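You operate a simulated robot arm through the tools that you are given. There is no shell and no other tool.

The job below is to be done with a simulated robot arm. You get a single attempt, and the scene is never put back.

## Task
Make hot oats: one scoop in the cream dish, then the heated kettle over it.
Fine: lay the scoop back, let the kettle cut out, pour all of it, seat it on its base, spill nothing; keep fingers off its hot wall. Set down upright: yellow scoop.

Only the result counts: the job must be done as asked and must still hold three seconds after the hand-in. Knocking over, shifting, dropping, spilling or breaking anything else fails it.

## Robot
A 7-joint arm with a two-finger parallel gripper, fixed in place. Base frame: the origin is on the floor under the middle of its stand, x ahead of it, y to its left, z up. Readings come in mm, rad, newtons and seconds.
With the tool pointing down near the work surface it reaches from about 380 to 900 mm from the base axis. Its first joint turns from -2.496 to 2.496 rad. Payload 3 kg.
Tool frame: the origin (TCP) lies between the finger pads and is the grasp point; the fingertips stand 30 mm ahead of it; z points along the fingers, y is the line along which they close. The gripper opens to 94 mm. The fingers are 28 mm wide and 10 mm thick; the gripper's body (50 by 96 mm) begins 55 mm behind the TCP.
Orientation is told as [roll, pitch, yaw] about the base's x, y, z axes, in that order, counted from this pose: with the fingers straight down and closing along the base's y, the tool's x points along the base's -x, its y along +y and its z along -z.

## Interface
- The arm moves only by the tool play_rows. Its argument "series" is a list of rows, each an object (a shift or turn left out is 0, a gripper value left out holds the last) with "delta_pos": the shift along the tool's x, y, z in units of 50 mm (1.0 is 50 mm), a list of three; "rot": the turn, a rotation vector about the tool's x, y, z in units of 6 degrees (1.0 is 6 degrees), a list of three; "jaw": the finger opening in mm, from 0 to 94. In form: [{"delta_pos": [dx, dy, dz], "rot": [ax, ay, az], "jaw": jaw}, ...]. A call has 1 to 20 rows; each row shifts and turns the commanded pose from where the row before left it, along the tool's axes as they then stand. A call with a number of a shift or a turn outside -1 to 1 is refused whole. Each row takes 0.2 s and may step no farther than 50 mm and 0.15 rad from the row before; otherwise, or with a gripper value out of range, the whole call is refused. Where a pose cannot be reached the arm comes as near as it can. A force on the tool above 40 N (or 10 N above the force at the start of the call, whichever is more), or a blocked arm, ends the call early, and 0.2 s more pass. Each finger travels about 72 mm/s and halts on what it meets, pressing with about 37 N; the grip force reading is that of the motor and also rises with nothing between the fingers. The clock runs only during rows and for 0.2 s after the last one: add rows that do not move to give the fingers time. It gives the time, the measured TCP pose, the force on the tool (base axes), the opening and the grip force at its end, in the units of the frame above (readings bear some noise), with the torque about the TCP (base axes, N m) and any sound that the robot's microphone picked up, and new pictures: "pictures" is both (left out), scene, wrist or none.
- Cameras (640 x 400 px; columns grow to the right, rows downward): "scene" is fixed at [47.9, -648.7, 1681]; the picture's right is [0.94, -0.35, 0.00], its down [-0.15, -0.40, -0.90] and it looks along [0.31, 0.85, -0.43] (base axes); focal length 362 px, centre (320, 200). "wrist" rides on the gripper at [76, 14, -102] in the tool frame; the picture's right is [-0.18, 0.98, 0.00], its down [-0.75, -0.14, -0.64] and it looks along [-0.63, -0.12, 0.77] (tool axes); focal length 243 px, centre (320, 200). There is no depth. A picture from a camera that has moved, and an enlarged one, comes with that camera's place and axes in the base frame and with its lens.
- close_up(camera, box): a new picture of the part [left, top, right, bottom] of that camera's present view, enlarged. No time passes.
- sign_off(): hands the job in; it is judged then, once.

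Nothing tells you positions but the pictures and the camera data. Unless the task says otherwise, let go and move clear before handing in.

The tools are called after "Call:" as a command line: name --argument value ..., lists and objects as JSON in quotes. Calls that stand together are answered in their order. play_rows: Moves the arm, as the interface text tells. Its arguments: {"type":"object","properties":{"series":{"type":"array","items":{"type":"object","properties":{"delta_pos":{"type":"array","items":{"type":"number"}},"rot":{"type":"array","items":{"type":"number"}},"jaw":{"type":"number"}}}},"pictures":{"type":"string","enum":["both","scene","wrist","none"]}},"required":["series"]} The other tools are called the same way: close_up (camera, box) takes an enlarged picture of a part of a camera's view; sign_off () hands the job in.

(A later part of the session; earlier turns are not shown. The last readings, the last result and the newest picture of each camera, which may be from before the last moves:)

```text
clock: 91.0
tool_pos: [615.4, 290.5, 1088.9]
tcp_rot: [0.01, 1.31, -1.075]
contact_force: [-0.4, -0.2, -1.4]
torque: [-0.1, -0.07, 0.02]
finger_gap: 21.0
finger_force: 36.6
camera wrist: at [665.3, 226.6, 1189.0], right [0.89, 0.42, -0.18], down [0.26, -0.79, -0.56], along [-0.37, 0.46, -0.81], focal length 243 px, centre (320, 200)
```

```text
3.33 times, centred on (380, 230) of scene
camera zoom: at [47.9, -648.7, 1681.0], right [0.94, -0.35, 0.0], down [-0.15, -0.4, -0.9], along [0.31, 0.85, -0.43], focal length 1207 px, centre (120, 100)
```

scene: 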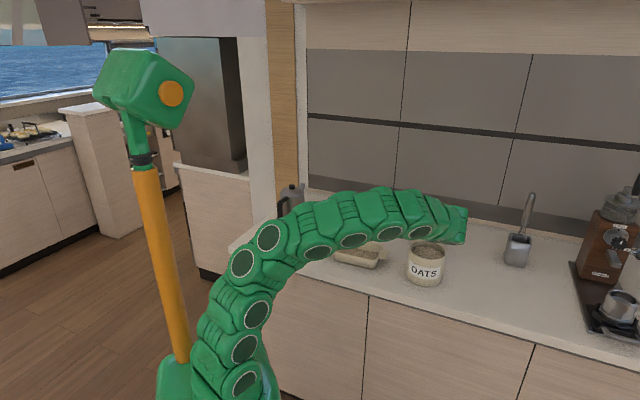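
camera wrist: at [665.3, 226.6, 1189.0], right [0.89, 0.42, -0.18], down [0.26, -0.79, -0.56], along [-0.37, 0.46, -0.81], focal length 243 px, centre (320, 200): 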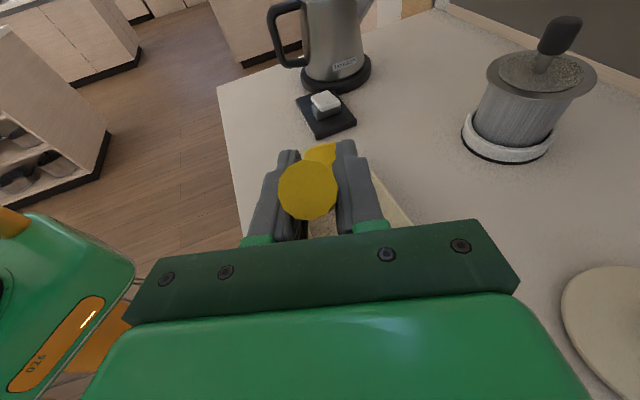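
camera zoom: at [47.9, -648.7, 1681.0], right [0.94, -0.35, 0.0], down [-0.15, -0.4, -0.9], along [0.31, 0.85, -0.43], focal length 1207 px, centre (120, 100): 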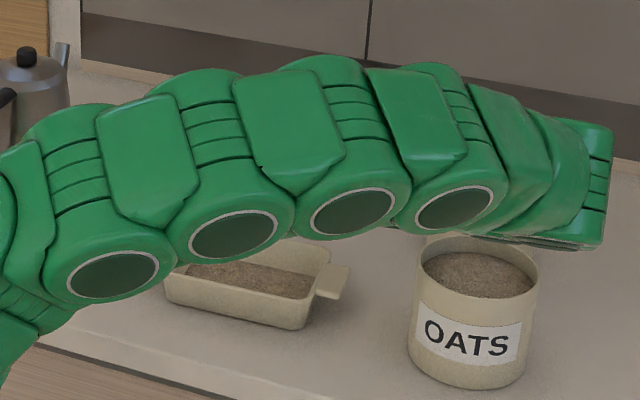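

I'll tip a little further and pause to make sure the cup empties completely.

Call:
play_rows --series '[{"delta_pos": [-0.115, 0, -0.197], "rot": [0, 1, 0]}, {"delta_pos": [-0.094, 0, -0.208], "rot": [0, 1, 0]}, {}, {"delta_pos": [0.06, 0, 0]}, {"delta_pos": [-0.06, 0, 0]}, {"delta_pos": [0.06, 0, 0]}, {"delta_pos": [-0.06, 0, 0]}, {}, {}, {}]' --pictures "none"

Call:
play_rows --series '[{"delta_pos": [0.094, 0, 0.208], "rot": [0, -1, 0]}, {"delta_pos": [0.115, 0, 0.197], "rot": [0, -1, 0]}, {"delta_pos": [0.256, 0, 0.17], "rot": [0, -1, 0]}, {"delta_pos": [0.253, 0, 0.17], "rot": [0, -1, 0]}, {"delta_pos": [0.253, 0, 0.172], "rot": [0, -1, 0]}, {"delta_pos": [0.255, 0, 0.169], "rot": [0, -1, 0]}, {"delta_pos": [0.253, 0, 0.171], "rot": [0, -1, 0]}, {"delta_pos": [0.253, 0, 0.171], "rot": [0, -1, 0]}, {"delta_pos": [0.253, 0, 0.169], "rot": [0, -1, 0]}, {"delta_pos": [0.255, 0, 0.173], "rot": [0, -1, 0]}, {"delta_pos": [0.254, 0, 0.17], "rot": [0, -1, 0]}, {"delta_pos": [0.253, 0, 0.169], "rot": [0, -1, 0]}, {}]' --pictures "both"

Call:
close_up --camera "scene" --box '[300, 170, 460, 290]'

```text
clock: 93.2
tool_pos: [626.7, 271.4, 1082.5]
tcp_rot: [0.041, 1.52, -1.045]
contact_force: [0.7, -0.4, -0.7]
torque: [-0.1, -0.06, -0.01]
finger_gap: 21.1
finger_force: 37.4
```

```text
clock: 96.0
tool_pos: [549.0, 416.0, 1125.3]
tcp_rot: [0.002, 0.262, -1.083]
contact_force: [-0.2, -0.3, -1.2]
torque: [0.01, 0.01, -0.01]
finger_gap: 21.0
finger_force: 36.8
camera wrist: at [539.2, 463.4, 1244.7], right [0.95, 0.3, -0.05], down [0.29, -0.86, 0.43], along [0.09, -0.42, -0.9], focal length 243 px, centre (320, 200)
```

scene: 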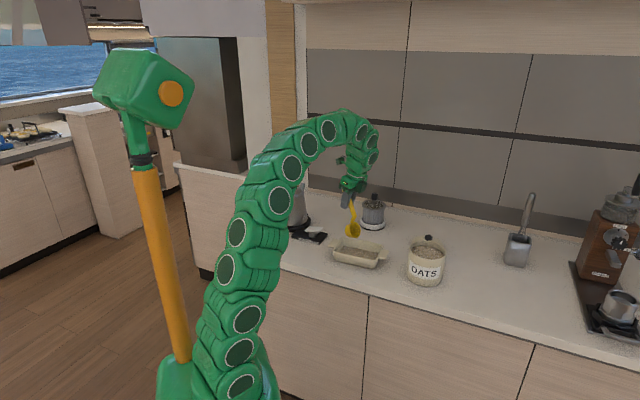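
wrist: 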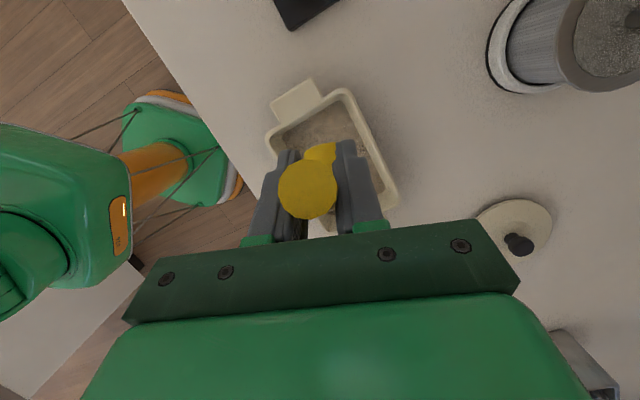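

```text
3.33 times, centred on (380, 230) of scene
camera zoom: at [47.9, -648.7, 1681.0], right [0.94, -0.35, 0.0], down [-0.15, -0.4, -0.9], along [0.31, 0.85, -0.43], focal length 1207 px, centre (120, 100)
```

zoom: 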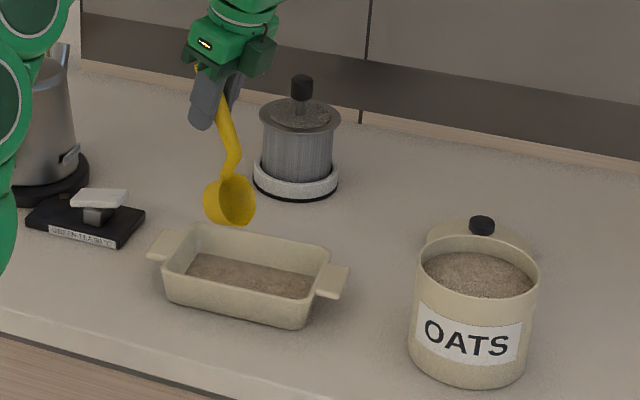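

The scoop is empty, the oats lie in the dish and nothing was spilled. Now I'll bring the scoop back: rise over toward the crock, level it, and turn it back to its original heading.

Call:
play_rows --series '[{"delta_pos": [-0.561, 0.228, -0.409]}, {"delta_pos": [-0.561, 0.228, -0.409]}, {"delta_pos": [-0.561, 0.228, -0.409]}, {"delta_pos": [-0.561, 0.228, -0.409]}, {"delta_pos": [-0.561, 0.228, -0.409]}, {"delta_pos": [-0.561, 0.228, -0.409]}, {"rot": [0, -1, 0]}, {"rot": [0, -1, 0]}, {"rot": [0, -1, 0]}, {"rot": [0, -1, 0]}, {"rot": [0, -1, 0]}, {"rot": [0, -1, 0]}, {"rot": [0, -1, 0]}, {"rot": [0, -1, 0]}, {"rot": [0, -1, 0]}, {"rot": [0, -1, 0]}, {}]' --pictures "none"

Call:
play_rows --series '[{"rot": [-0.9746, 0, -0.9746]}, {"rot": [-0.9746, 0, -0.9746]}, {"rot": [-0.9746, 0, -0.9746]}, {"rot": [-0.9746, 0, -0.9746]}, {"rot": [-0.9746, 0, -0.9746]}, {"rot": [-0.9746, 0, -0.9746]}, {"rot": [-0.9746, 0, -0.9746]}, {"rot": [-0.9746, 0, -0.9746]}, {"rot": [-0.9746, 0, -0.9746]}, {"rot": [-0.9746, 0, -0.9746]}, {"rot": [-0.9746, 0, -0.9746]}, {"rot": [-0.9746, 0, -0.9746]}, {"rot": [-0.9746, 0, -0.9746]}, {}]' --pictures "both"

```text
clock: 99.6
tool_pos: [700.6, 276.6, 1200.1]
tcp_rot: [0.003, -0.787, -1.086]
contact_force: [0.0, 0.3, -1.5]
torque: [0.09, 0.06, -0.02]
finger_gap: 20.9
finger_force: 37.5
```

```text
clock: 102.6
tool_pos: [699.2, 276.3, 1200.5]
tcp_rot: [0.0, -0.786, 0.794]
contact_force: [-0.4, 0.0, -1.0]
torque: [-0.09, 0.06, 0.01]
finger_gap: 20.9
finger_force: 36.7
camera wrist: at [600.9, 195.2, 1219.9], right [-0.61, 0.78, 0.13], down [0.15, -0.04, 0.99], along [0.78, 0.62, -0.09], focal length 243 px, centre (320, 200)
```

scene: 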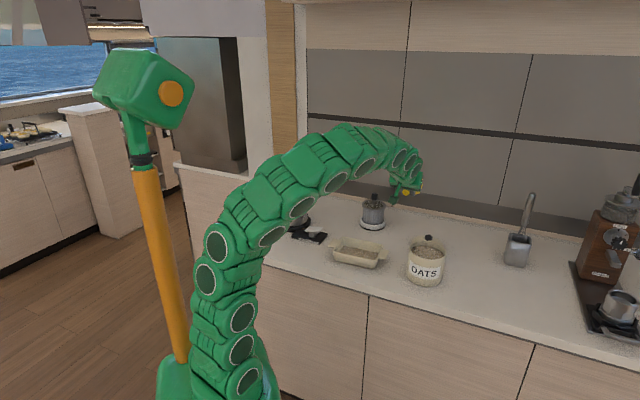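
wrist: 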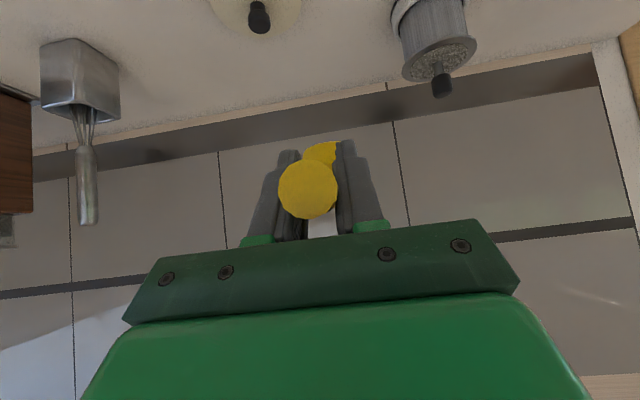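

Call:
play_rows --series '[{"delta_pos": [0.4006, -0.6966, 0.1651]}, {"delta_pos": [0.4006, -0.6966, 0.1651]}, {"delta_pos": [0.4006, -0.6966, 0.1651]}, {"delta_pos": [0.4006, -0.6966, 0.1651]}, {"delta_pos": [0.4006, -0.6966, 0.1651]}, {"delta_pos": [0.4006, -0.6966, 0.1651]}, {"delta_pos": [0.4006, -0.6966, 0.1651]}, {}]' --pictures "scene"

```text
clock: 104.4
tool_pos: [835.3, 64.6, 1061.3]
tcp_rot: [0.001, -0.787, 0.792]
contact_force: [0.7, -0.5, -0.4]
torque: [-0.1, 0.06, -0.01]
finger_gap: 20.9
finger_force: 36.8
```

scene: 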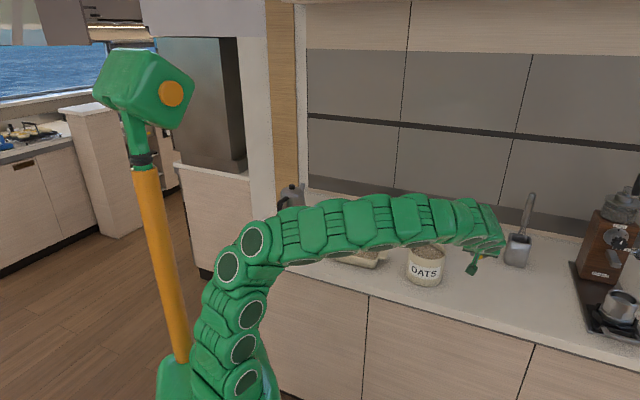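

Call:
play_rows --series '[{"delta_pos": [0.424, 0, 0.424]}, {"delta_pos": [0.424, 0, 0.424]}, {"delta_pos": [0.424, 0, 0.424]}, {"delta_pos": [0.141, 0, 0.141]}, {"delta_pos": [0.05, 0, 0.05]}, {}, {}]' --pictures "wrist"

```text
clock: 106.0
tool_pos: [835.1, 64.1, 956.7]
tcp_rot: [-0.002, -0.786, 0.792]
contact_force: [-0.2, -0.7, -0.7]
torque: [-0.08, 0.08, -0.02]
finger_gap: 21.0
finger_force: 37.4
camera wrist: at [735.5, -17.5, 976.2], right [-0.61, 0.78, 0.13], down [0.15, -0.04, 0.99], along [0.78, 0.62, -0.09], focal length 243 px, centre (320, 200)
```

wrist: 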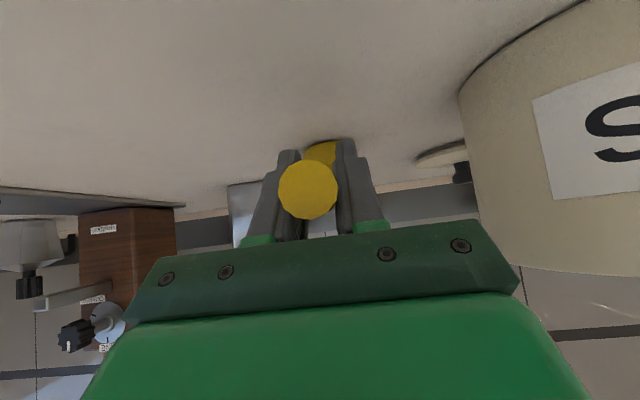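

Call:
play_rows --series '[{"delta_pos": [0.021, 0, 0.021]}, {"delta_pos": [0.021, 0, 0.021]}, {"delta_pos": [0.014, 0, 0.014]}, {}]' --pictures "none"

```text
clock: 107.0
tool_pos: [834.4, 63.8, 952.6]
tcp_rot: [0.0, -0.789, 0.793]
contact_force: [-1.3, -3.0, 8.5]
torque: [0.7, -0.7, -0.12]
finger_gap: 21.0
finger_force: 37.0
```

The cup rests on the counter (8.5 N). I'll ease up half a millimetre and open the fingers gently.

Call:
play_rows --series '[{"delta_pos": [-0.008, 0, -0.008]}, {"jaw": 26}, {"jaw": 34}, {"jaw": 50}, {"jaw": 70}, {"jaw": 94}, {}, {}]' --pictures "wrist"

```text
clock: 108.8
tool_pos: [834.4, 62.8, 954.9]
tcp_rot: [0.001, -0.786, 0.793]
contact_force: [0.2, -0.2, -0.6]
torque: [0.02, 0.01, -0.02]
finger_gap: 93.8
finger_force: 0.1
camera wrist: at [734.6, -17.1, 973.2], right [-0.61, 0.78, 0.13], down [0.15, -0.04, 0.99], along [0.78, 0.62, -0.09], focal length 243 px, centre (320, 200)
```

wrist: 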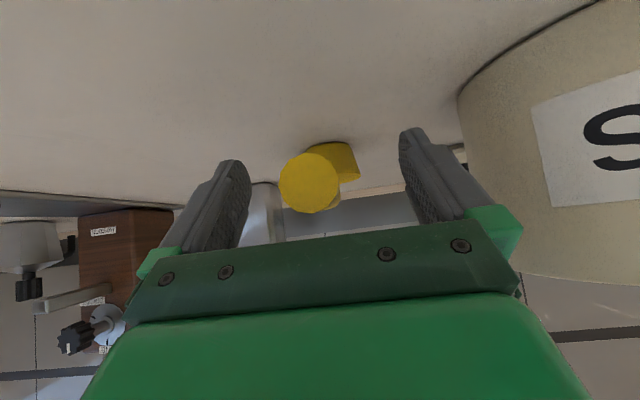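

The scoop is standing upright again. Backing out along the tool axis and checking.

Call:
play_rows --series '[{"delta_pos": [0, 0, -0.4]}, {"delta_pos": [0, 0, -0.6]}, {"delta_pos": [0, 0, -0.7]}, {"delta_pos": [0, 0, -0.7]}, {"delta_pos": [-0.6, 0, -0.6]}, {"delta_pos": [-0.6, 0, -0.6]}, {}]' --pictures "both"

Call:
close_up --camera "wrist" --box '[250, 0, 390, 120]'

```text
clock: 110.4
tool_pos: [774.7, 2.9, 1121.7]
tcp_rot: [0.002, -0.786, 0.793]
contact_force: [0.6, 0.4, 0.2]
torque: [-0.01, 0.03, 0.04]
finger_gap: 94.2
finger_force: 0.1
camera wrist: at [675.1, -78.4, 1140.8], right [-0.61, 0.78, 0.13], down [0.15, -0.04, 0.99], along [0.78, 0.62, -0.09], focal length 243 px, centre (320, 200)
```

scene: 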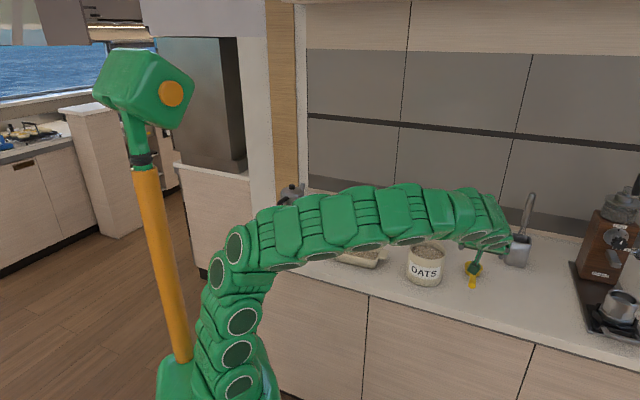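
wrist: 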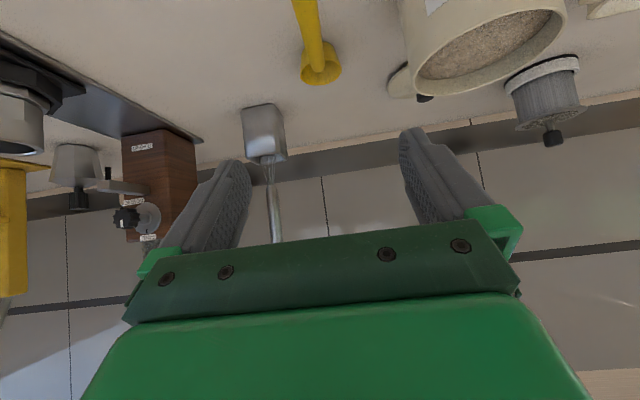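

```text
3.33 times, centred on (320, 60) of wrist
camera zoom: at [675.1, -78.4, 1140.8], right [-0.61, 0.78, 0.13], down [0.15, -0.04, 0.99], along [0.78, 0.62, -0.09], focal length 809 px, centre (320, 667)
```

zoom: 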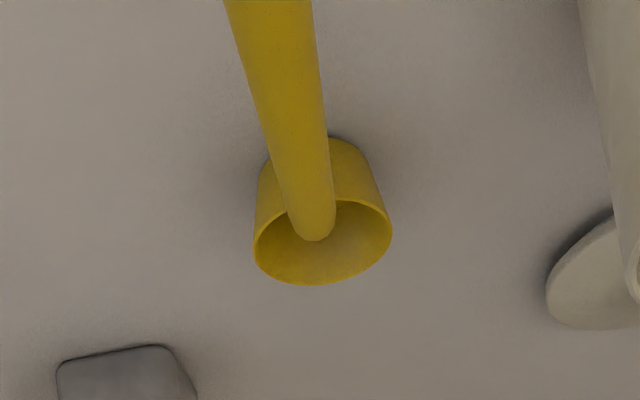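

The scoop is back upright and clean. Now to the kettle switch: hand vertical, fingers closed, moving above the raised (marked) end of the rocker near (485,549).

Call:
play_rows --series '[{"rot": [0, 1, 0]}, {"rot": [0, 1, 0]}, {"rot": [0, 1, 0]}, {"rot": [0, 1, 0]}, {"rot": [0, 1, 0]}, {"rot": [0, 1, 0]}, {"rot": [0, 1, 0]}, {"rot": [0, 0.5, 0], "jaw": 0}, {}]' --pictures "none"

Call:
play_rows --series '[{"delta_pos": [-0.2646, 0.8426, 0]}, {"delta_pos": [-0.2646, 0.8426, 0]}, {"delta_pos": [-0.2646, 0.8426, 0]}, {"delta_pos": [-0.2646, 0.8426, 0]}, {"delta_pos": [-0.2646, 0.8426, 0]}, {"delta_pos": [-0.2646, 0.8426, 0]}, {"delta_pos": [-0.2646, 0.8426, 0]}, {"delta_pos": [-0.2646, 0.8426, 0]}, {"delta_pos": [-0.2646, 0.8426, 0]}, {"delta_pos": [-0.2646, 0.8426, 0]}, {"delta_pos": [-0.2646, 0.8426, 0]}, {"delta_pos": [-0.2646, 0.8426, 0]}, {"delta_pos": [-0.2646, 0.8426, 0]}, {"delta_pos": [-0.2646, 0.8426, 0]}, {}]' --pictures "both"

```text
clock: 112.4
tool_pos: [773.0, 2.2, 1124.2]
tcp_rot: [0.0, -0.002, 0.793]
contact_force: [0.5, -0.3, 0.5]
torque: [0.02, -0.02, -0.01]
finger_gap: 9.7
finger_force: 0.2
```

```text
clock: 115.6
tool_pos: [482.8, 548.8, 1124.6]
tcp_rot: [0.001, -0.001, 0.792]
contact_force: [-0.8, 0.5, 0.0]
torque: [0.04, 0.04, -0.04]
finger_gap: 0.0
finger_force: 33.0
camera wrist: at [418.8, 503.4, 1228.0], right [-0.57, 0.82, 0.0], down [0.63, 0.44, 0.64], along [0.53, 0.37, -0.77], focal length 243 px, centre (320, 200)
```

scene: 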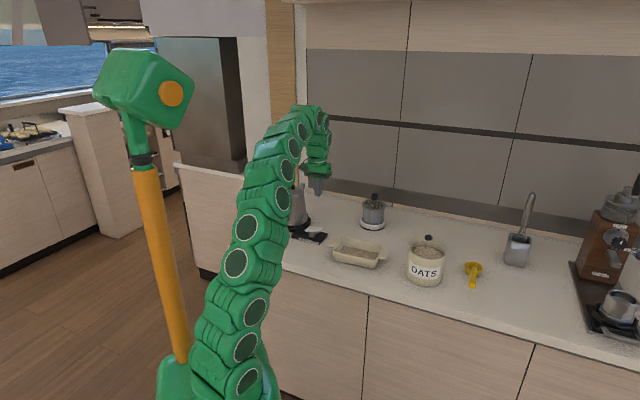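
wrist: 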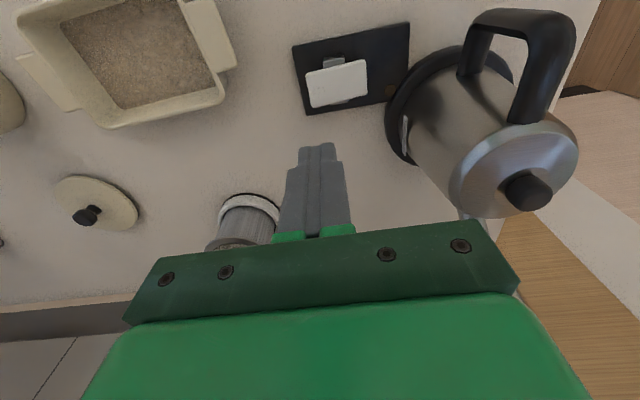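

Call:
close_up --camera "wrist" --box '[270, 10, 430, 160]'

Call:
close_up --camera "wrist" --box '[370, 0, 600, 230]'

Call:
close_up --camera "wrist" --box '[0, 0, 250, 140]'

```text
2.67 times, centred on (350, 85) of wrist
camera zoom: at [418.8, 503.4, 1228.0], right [-0.57, 0.82, 0.0], down [0.63, 0.44, 0.64], along [0.53, 0.37, -0.77], focal length 647 px, centre (240, 507)
```

zoom: 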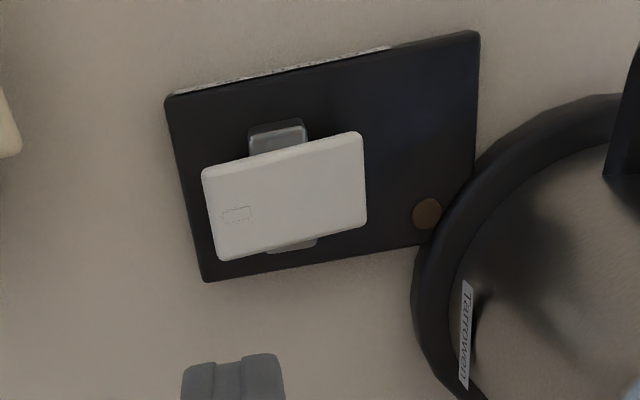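

```text
1.74 times, centred on (485, 115) of wrist
camera zoom: at [418.8, 503.4, 1228.0], right [-0.57, 0.82, 0.0], down [0.63, 0.44, 0.64], along [0.53, 0.37, -0.77], focal length 422 px, centre (33, 348)
```

zoom: 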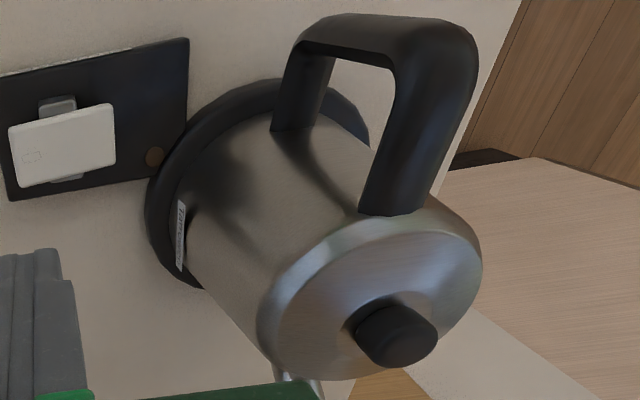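

```text
2.56 times, centred on (125, 70) of wrist
camera zoom: at [418.8, 503.4, 1228.0], right [-0.57, 0.82, 0.0], down [0.63, 0.44, 0.64], along [0.53, 0.37, -0.77], focal length 621 px, centre (819, 533)
```

zoom: 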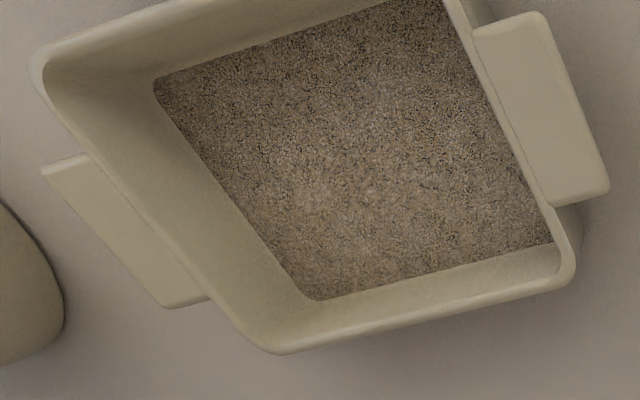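

The rocker's marked end is right below the closed fingertips (≈(484,548), top z≈943). Descending to just above it.

Call:
play_rows --series '[{"delta_pos": [-0.02, -0.015, 0.9]}, {"delta_pos": [-0.01, -0.01, 0.9]}, {"delta_pos": [0, 0, 0.6]}, {"delta_pos": [0, 0, 0.3]}, {}]' --pictures "both"

Call:
close_up --camera "wrist" --box '[250, 60, 410, 170]'

Call:
close_up --camera "scene" --box '[280, 190, 340, 250]'

```text
clock: 116.8
tool_pos: [488.0, 548.6, 990.3]
tcp_rot: [0.002, -0.002, 0.793]
contact_force: [-0.3, -1.3, 0.3]
torque: [0.04, -0.04, 0.01]
finger_gap: 0.1
finger_force: 32.7
camera wrist: at [423.1, 503.5, 1092.7], right [-0.57, 0.82, 0.0], down [0.63, 0.44, 0.64], along [0.53, 0.37, -0.77], focal length 243 px, centre (320, 200)
```

scene: 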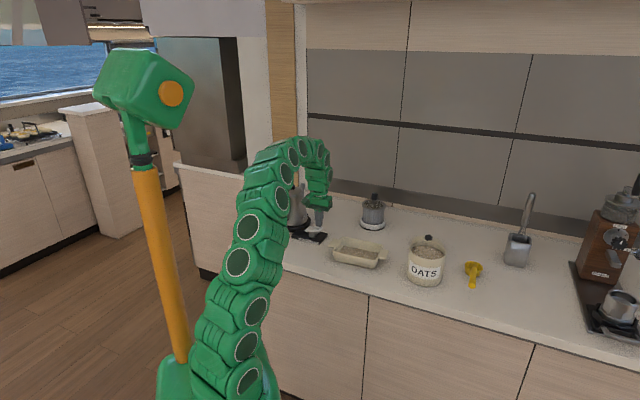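
wrist: 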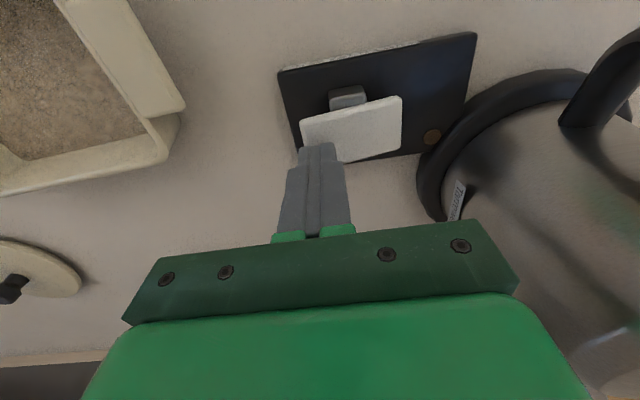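

```text
3.64 times, centred on (330, 115) of wrist
camera zoom: at [423.1, 503.5, 1092.7], right [-0.57, 0.82, 0.0], down [0.63, 0.44, 0.64], along [0.53, 0.37, -0.77], focal length 882 px, centre (284, 509)
```

zoom: 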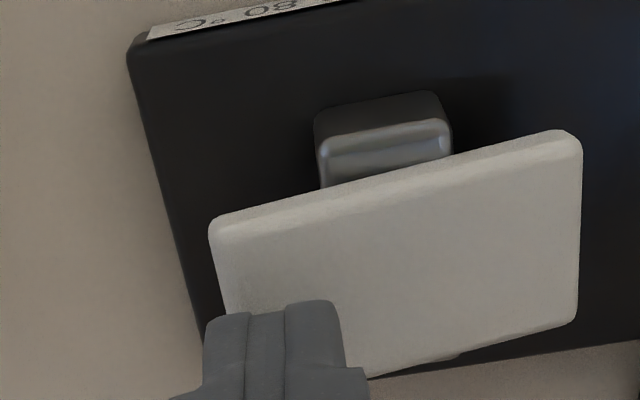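

```text
6.67 times, centred on (310, 220) of scene
camera zoom: at [47.9, -648.7, 1681.0], right [0.94, -0.35, 0.0], down [-0.15, -0.4, -0.9], along [0.31, 0.85, -0.43], focal length 2415 px, centre (387, 67)
```

zoom: 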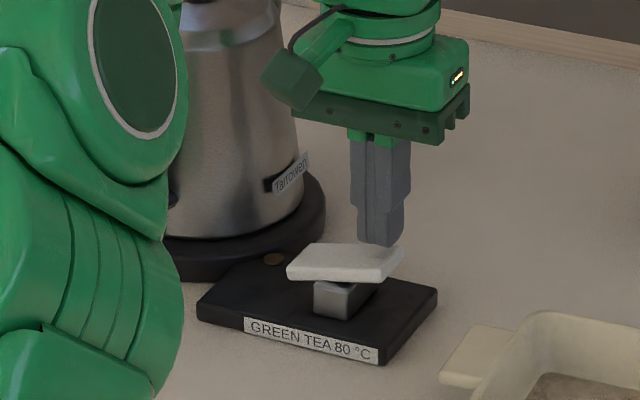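

Call:
play_rows --series '[{"delta_pos": [0.056, 0.06, 0.1]}, {"delta_pos": [0, 0, 0.06]}, {"delta_pos": [0, 0, 0.06]}, {"delta_pos": [0, 0, 0.06]}, {"delta_pos": [0, 0, 0.06]}]' --pictures "none"

```text
clock: 118.0
tool_pos: [484.3, 549.1, 974.0]
tcp_rot: [-0.002, -0.005, 0.79]
contact_force: [18.4, -9.1, 19.6]
torque: [-0.2, -0.39, -0.03]
finger_gap: 0.0
finger_force: 32.6
```

Call:
close_up --camera "scene" --box '[280, 190, 340, 250]'

Call:
close_up --camera "wrist" --box '[250, 60, 410, 170]'

```text
6.67 times, centred on (310, 220) of scene
camera zoom: at [47.9, -648.7, 1681.0], right [0.94, -0.35, 0.0], down [-0.15, -0.4, -0.9], along [0.31, 0.85, -0.43], focal length 2415 px, centre (387, 67)
```

zoom: 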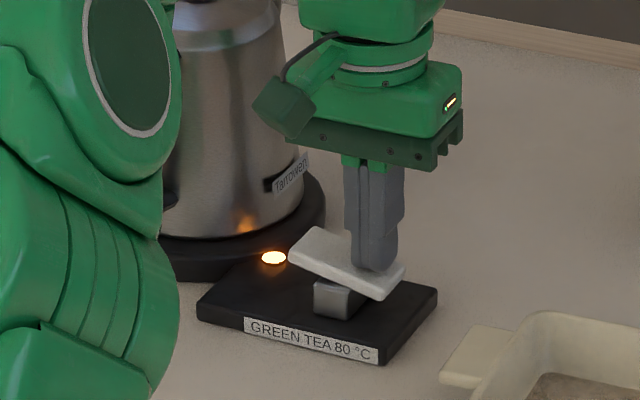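

```text
3.64 times, centred on (330, 115) of wrist
camera zoom: at [418.6, 503.1, 1076.5], right [-0.57, 0.82, 0.0], down [0.63, 0.44, 0.65], along [0.53, 0.37, -0.76], focal length 882 px, centre (284, 509)
```

zoom: 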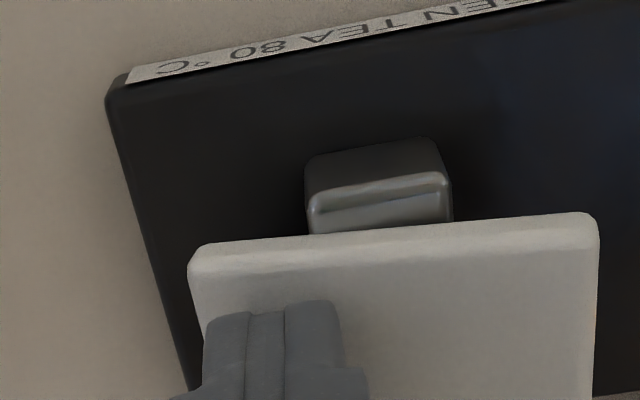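

The rocker has tipped and the lamp is lit orange — the kettle is heating. I'll lift off and check it stays on.

Call:
play_rows --series '[{"delta_pos": [0, 0, -0.1]}, {"delta_pos": [0, 0, -0.4]}, {"delta_pos": [0, 0, -0.8]}, {"delta_pos": [0, 0, -0.8]}, {}]' --pictures "both"

Call:
close_up --camera "scene" --box '[280, 190, 340, 250]'

```text
clock: 119.2
tool_pos: [480.5, 548.1, 1077.8]
tcp_rot: [-0.001, -0.001, 0.791]
contact_force: [0.3, 0.5, 0.4]
torque: [0.0, 0.01, 0.01]
finger_gap: 0.2
finger_force: 32.5
camera wrist: at [416.7, 502.6, 1180.6], right [-0.57, 0.82, 0.0], down [0.63, 0.44, 0.64], along [0.53, 0.37, -0.77], focal length 243 px, centre (320, 200)
```

scene: 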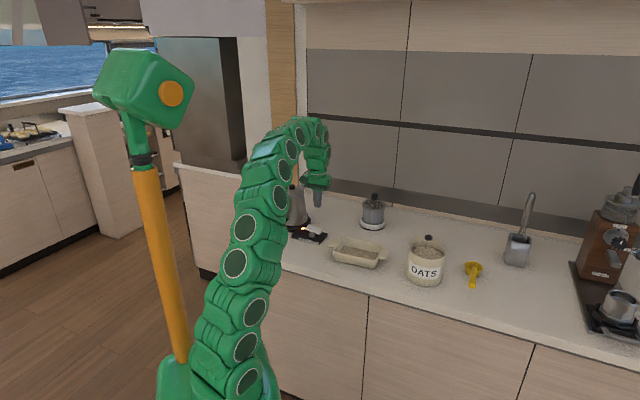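
wrist: 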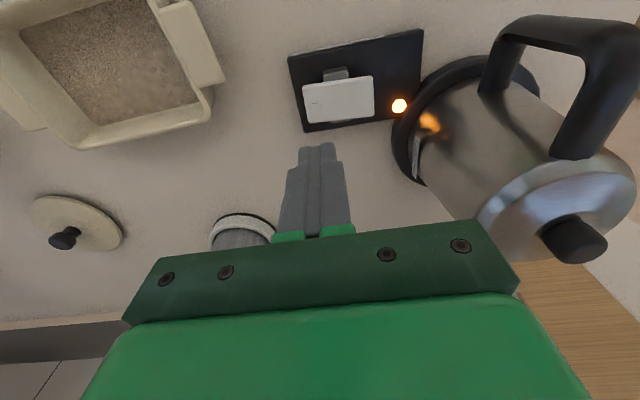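

```text
6.67 times, centred on (310, 220) of scene
camera zoom: at [47.9, -648.7, 1681.0], right [0.94, -0.35, 0.0], down [-0.15, -0.4, -0.9], along [0.31, 0.85, -0.43], focal length 2415 px, centre (387, 67)
```

zoom: 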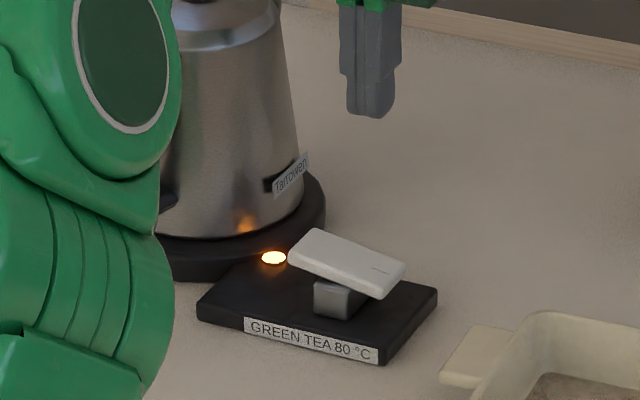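

The kettle is heating with the lamp steadily on. Meanwhile I'll move to a waiting pose behind the kettle's handle (hand leaning 30° outward, open), without touching it.

Call:
play_rows --series '[{"delta_pos": [0.499, 0.607, -0.208]}, {"delta_pos": [0.499, 0.607, -0.208]}, {"delta_pos": [0.499, 0.607, -0.208]}, {"delta_pos": [0.499, 0.607, -0.208]}, {"delta_pos": [0.499, 0.607, -0.208]}, {"rot": [0, 0, 0.45], "jaw": 80}, {"rot": [0, -1, 0]}, {"rot": [0, -1, 0]}, {"rot": [0, -1, 0]}, {"rot": [0, -1, 0]}, {"rot": [0, -1, 0]}, {}]' --pictures "both"

```text
clock: 122.0
tool_pos: [308.7, 564.8, 1054.7]
tcp_rot: [0.032, -0.377, 0.685]
contact_force: [-0.8, -0.6, -0.4]
torque: [0.0, -0.02, -0.01]
finger_gap: 80.1
finger_force: 0.1
stopped in row 12: the arm was blocked; the commanded pose is now the measured one
camera wrist: at [215.9, 504.3, 1123.3], right [-0.5, 0.86, 0.1], down [0.46, 0.17, 0.87], along [0.73, 0.48, -0.48], focal length 243 px, centre (320, 200)
```

scene: 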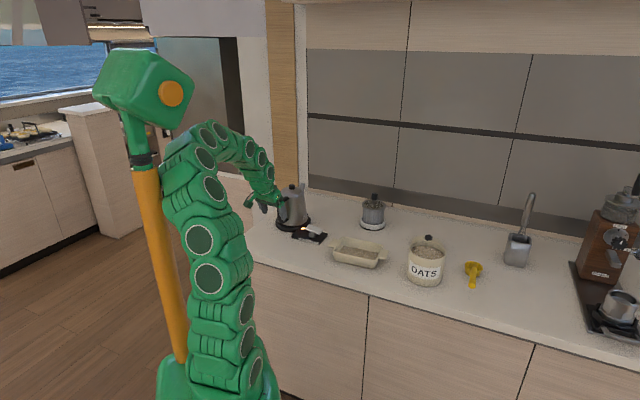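
wrist: 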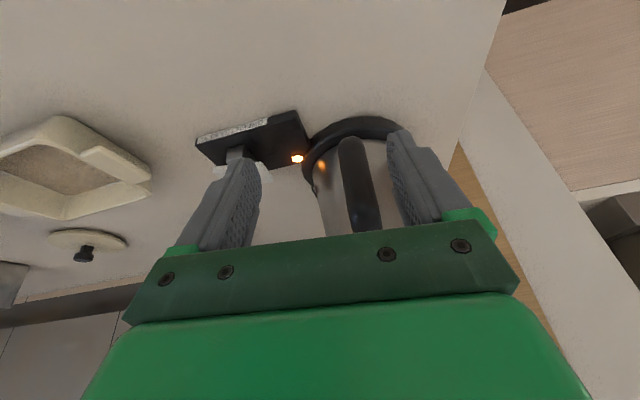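

The arm was blocked in that pose — the elbow looks close to the orange mast beside the robot. I'll look closely before moving.

Call:
close_up --camera "scene" --box '[80, 40, 340, 260]'

Call:
close_up --camera "wrist" --box '[180, 90, 480, 250]'

Call:
close_up --camera "scene" --box '[240, 170, 340, 250]'

```text
1.82 times, centred on (210, 150) of scene
camera zoom: at [47.9, -648.7, 1681.0], right [0.94, -0.35, 0.0], down [-0.15, -0.4, -0.9], along [0.31, 0.85, -0.43], focal length 659 px, centre (520, 291)
```

zoom: 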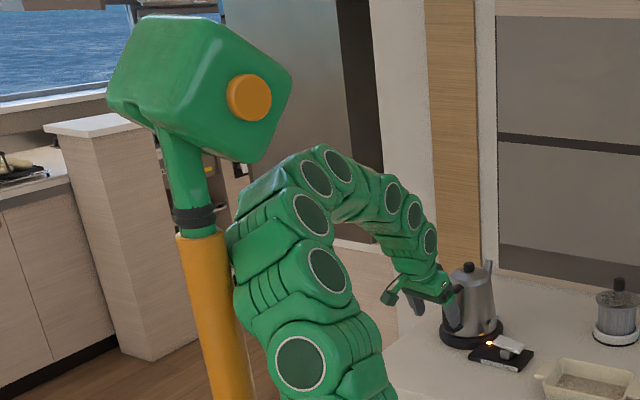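

```text
2.13 times, centred on (330, 170) of wrist
camera zoom: at [215.9, 504.3, 1123.3], right [-0.5, 0.86, 0.1], down [0.46, 0.17, 0.87], along [0.73, 0.48, -0.48], focal length 518 px, centre (299, 264)
```

zoom: 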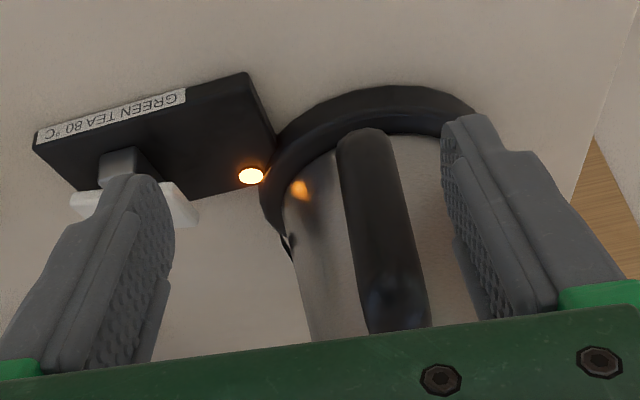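

```text
5.00 times, centred on (290, 210) of scene
camera zoom: at [47.9, -648.7, 1681.0], right [0.94, -0.35, 0.0], down [-0.15, -0.4, -0.9], along [0.31, 0.85, -0.43], focal length 1811 px, centre (470, 150)
```

zoom: 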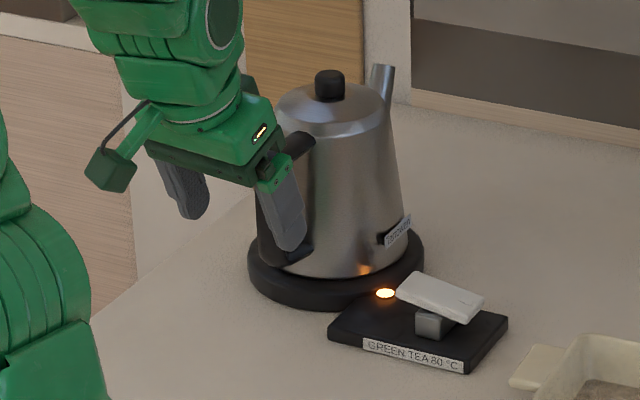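

The elbow is resting against the mast, so I must keep the wrist farther out here. Backing off: first bring the tool upright (wrist moves outward), then rise.

Call:
play_rows --series '[{"rot": [0, 1, 0]}, {"rot": [0, 1, 0]}, {"rot": [0, 1, 0]}, {"rot": [0, 0.6, 0]}, {"delta_pos": [0, 0, -0.7]}, {"delta_pos": [0, 0, -0.7]}, {"delta_pos": [0, 0, -0.7]}, {}]' --pictures "both"

```text
clock: 123.8
tool_pos: [306.2, 563.7, 1162.3]
tcp_rot: [0.028, -0.009, 0.701]
contact_force: [0.0, 0.0, 0.6]
torque: [0.0, -0.01, -0.01]
finger_gap: 79.7
finger_force: 0.0
camera wrist: at [240.0, 520.8, 1266.2], right [-0.49, 0.87, 0.03], down [0.67, 0.36, 0.64], along [0.55, 0.34, -0.76], focal length 243 px, centre (320, 200)
```

scene: 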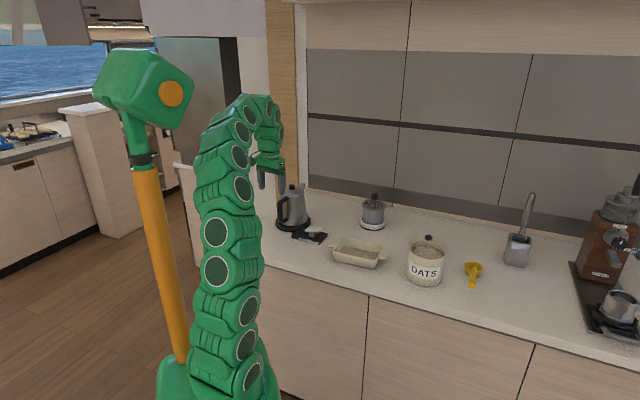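
wrist: 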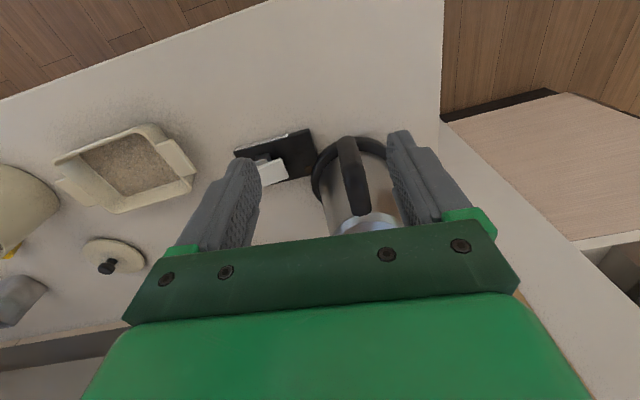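

Call:
close_up --camera "wrist" --box '[220, 110, 430, 240]'

Call:
close_up --camera "scene" --box '[250, 170, 340, 250]'

```text
3.05 times, centred on (325, 175) of wrist
camera zoom: at [240.0, 520.8, 1266.2], right [-0.49, 0.87, 0.03], down [0.67, 0.36, 0.64], along [0.55, 0.34, -0.76], focal length 739 px, centre (305, 276)
```

zoom: 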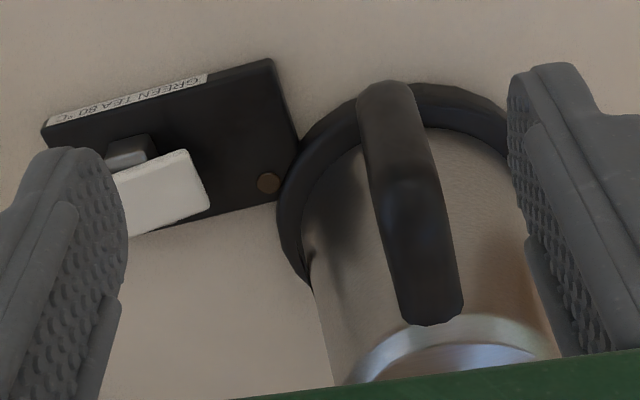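

```text
5.00 times, centred on (295, 210) of scene
camera zoom: at [47.9, -648.7, 1681.0], right [0.94, -0.35, 0.0], down [-0.15, -0.4, -0.9], along [0.31, 0.85, -0.43], focal length 1811 px, centre (445, 150)
```

zoom: 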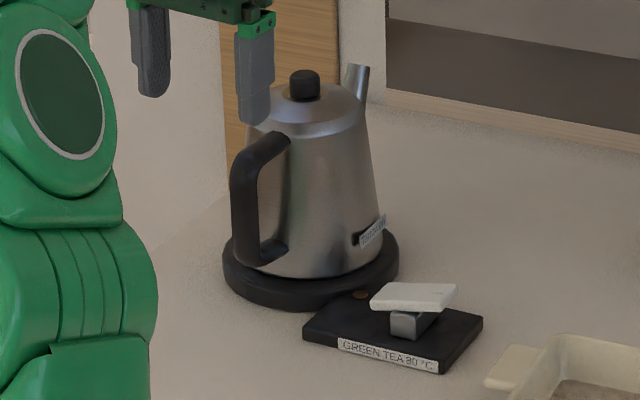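

The lamp is out and the rocker has popped back up by itself: the kettle has cut out. Now I'll line up above its handle bar (≈(350,630)) with a 15° outward lean, approaching from above so the elbow stays clear of the mast.

Call:
play_rows --series '[{"rot": [0.267, 0, -0.55], "jaw": 90}, {"rot": [0, -1, 0]}, {"rot": [0, -1, 0]}, {"rot": [0, -0.5, 0]}, {"delta_pos": [-0.425, 0.117, 0.404]}, {"delta_pos": [-0.425, 0.117, 0.404]}, {"delta_pos": [-0.425, 0.117, 0.404]}, {}]' --pictures "both"

Call:
close_up --camera "wrist" --box '[220, 60, 430, 240]'

```text
clock: 125.6
tool_pos: [352.3, 630.3, 1121.7]
tcp_rot: [0.0, -0.271, 0.756]
contact_force: [0.0, 0.1, -0.4]
torque: [-0.02, -0.01, -0.02]
finger_gap: 89.9
finger_force: 0.1
camera wrist: at [268.4, 570.9, 1201.1], right [-0.55, 0.84, 0.05], down [0.5, 0.28, 0.82], along [0.67, 0.47, -0.57], focal length 243 px, centre (320, 200)
```

scene: 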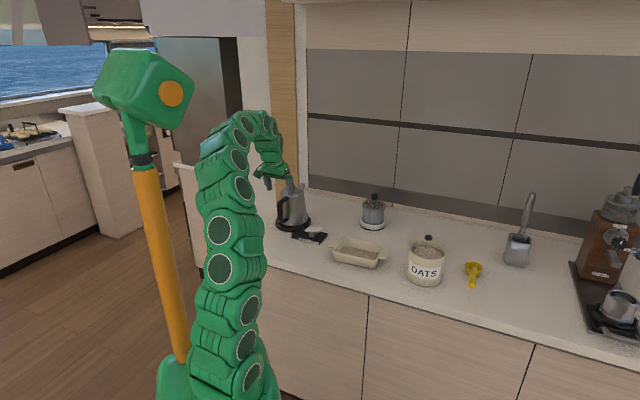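
wrist: 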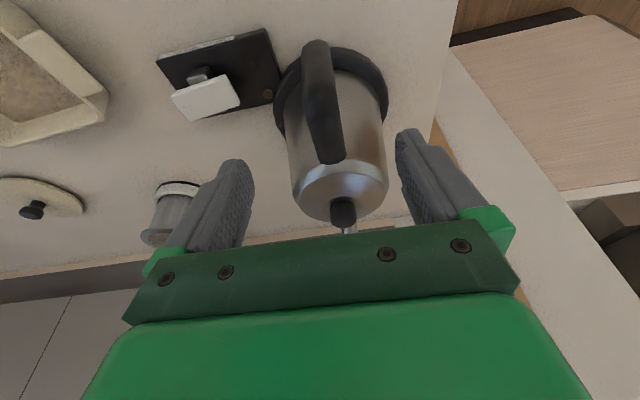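

```text
2.22 times, centred on (325, 150) of wrist
camera zoom: at [268.4, 570.9, 1201.1], right [-0.55, 0.84, 0.05], down [0.5, 0.28, 0.82], along [0.67, 0.47, -0.57], focal length 539 px, centre (309, 311)
```

zoom: 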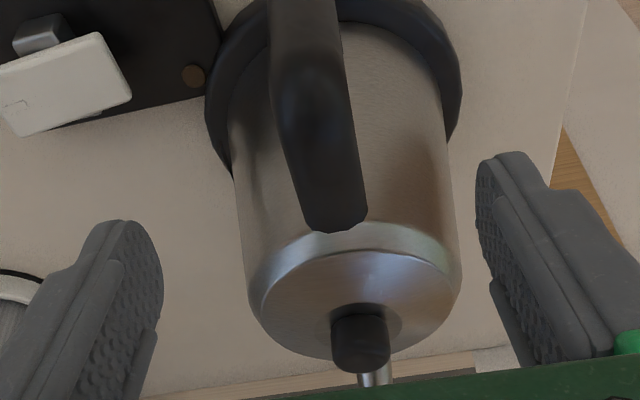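

Handle plane is ~5.7 mm left of my tool plane and rotated ~1°. Correcting, then descending part way.

Call:
play_rows --series '[{"rot": [-0.0445, 0, -0.1606], "delta_pos": [0, 0.114, 0]}, {"delta_pos": [0.175, 0, 0.571]}, {"delta_pos": [0.175, 0, 0.571]}, {}]' --pictures "wrist"

Call:
close_up --camera "wrist" --box '[220, 60, 430, 240]'

```text
clock: 126.6
tool_pos: [348.5, 634.2, 1063.2]
tcp_rot: [0.001, -0.271, 0.774]
contact_force: [-0.4, 0.2, 0.6]
torque: [0.01, 0.02, 0.02]
finger_gap: 90.1
finger_force: 0.1
camera wrist: at [264.9, 572.5, 1141.5], right [-0.56, 0.83, 0.05], down [0.49, 0.29, 0.82], along [0.66, 0.48, -0.57], focal length 243 px, centre (320, 200)
```

wrist: 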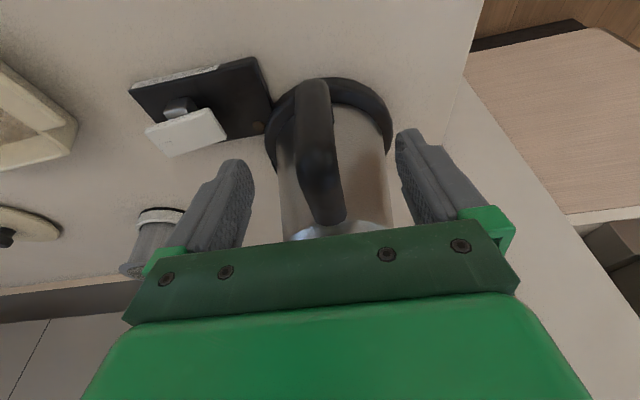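

```text
2.22 times, centred on (325, 150) of wrist
camera zoom: at [264.9, 572.5, 1141.5], right [-0.56, 0.83, 0.05], down [0.49, 0.29, 0.82], along [0.66, 0.48, -0.57], focal length 539 px, centre (309, 311)
```

zoom: 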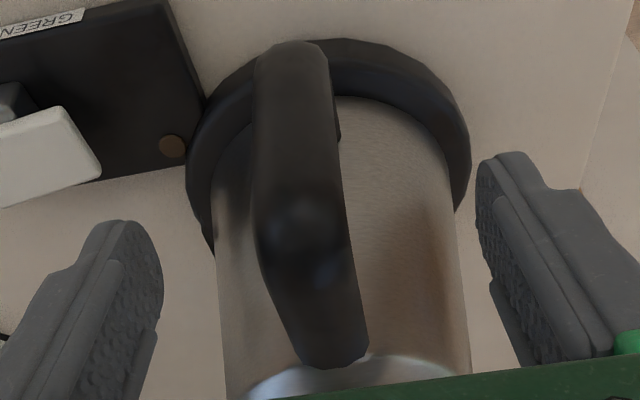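

Aligned laterally to within ~1.5 mm. Descending the last 50 mm to straddle the bar.

Call:
play_rows --series '[{"delta_pos": [0.109, 0, 0.316]}, {"delta_pos": [0.109, 0, 0.316]}, {"delta_pos": [0.109, 0, 0.316]}, {}]' --pictures "both"

Call:
close_up --camera "wrist" --box '[220, 60, 430, 240]'

Call:
close_up --camera "scene" --box '[240, 150, 340, 240]'

```text
clock: 127.6
tool_pos: [345.5, 628.9, 1014.1]
tcp_rot: [0.0, -0.27, 0.774]
contact_force: [-0.7, 0.5, 0.3]
torque: [-0.01, 0.01, -0.01]
finger_gap: 90.1
finger_force: 0.1
camera wrist: at [262.5, 569.1, 1091.9], right [-0.56, 0.83, 0.05], down [0.49, 0.29, 0.82], along [0.66, 0.48, -0.57], focal length 243 px, centre (320, 200)
```

scene: 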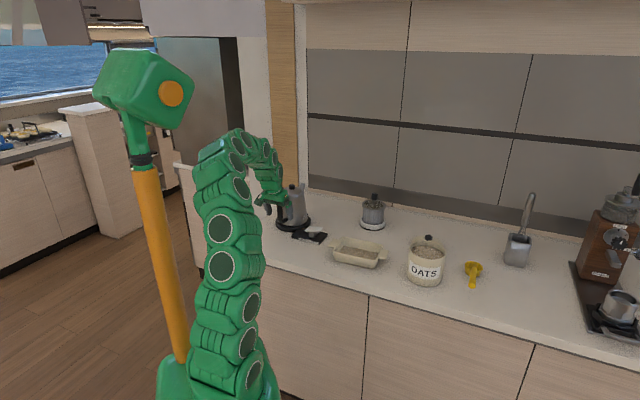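
wrist: 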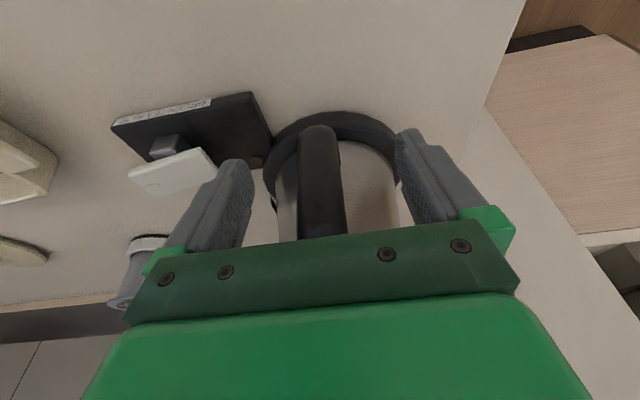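

```text
2.22 times, centred on (325, 150) of wrist
camera zoom: at [262.5, 569.1, 1091.9], right [-0.56, 0.83, 0.05], down [0.49, 0.29, 0.82], along [0.66, 0.48, -0.57], focal length 539 px, centre (309, 311)
```

zoom: 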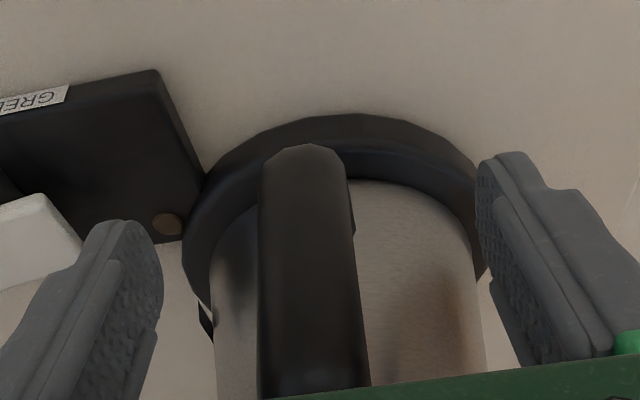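

```text
4.44 times, centred on (290, 195) of scene
camera zoom: at [47.9, -648.7, 1681.0], right [0.94, -0.35, 0.0], down [-0.15, -0.4, -0.9], along [0.31, 0.85, -0.43], focal length 1610 px, centre (453, 222)
```

zoom: 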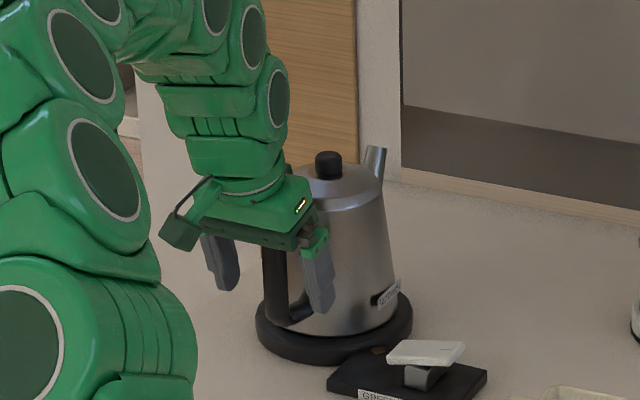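

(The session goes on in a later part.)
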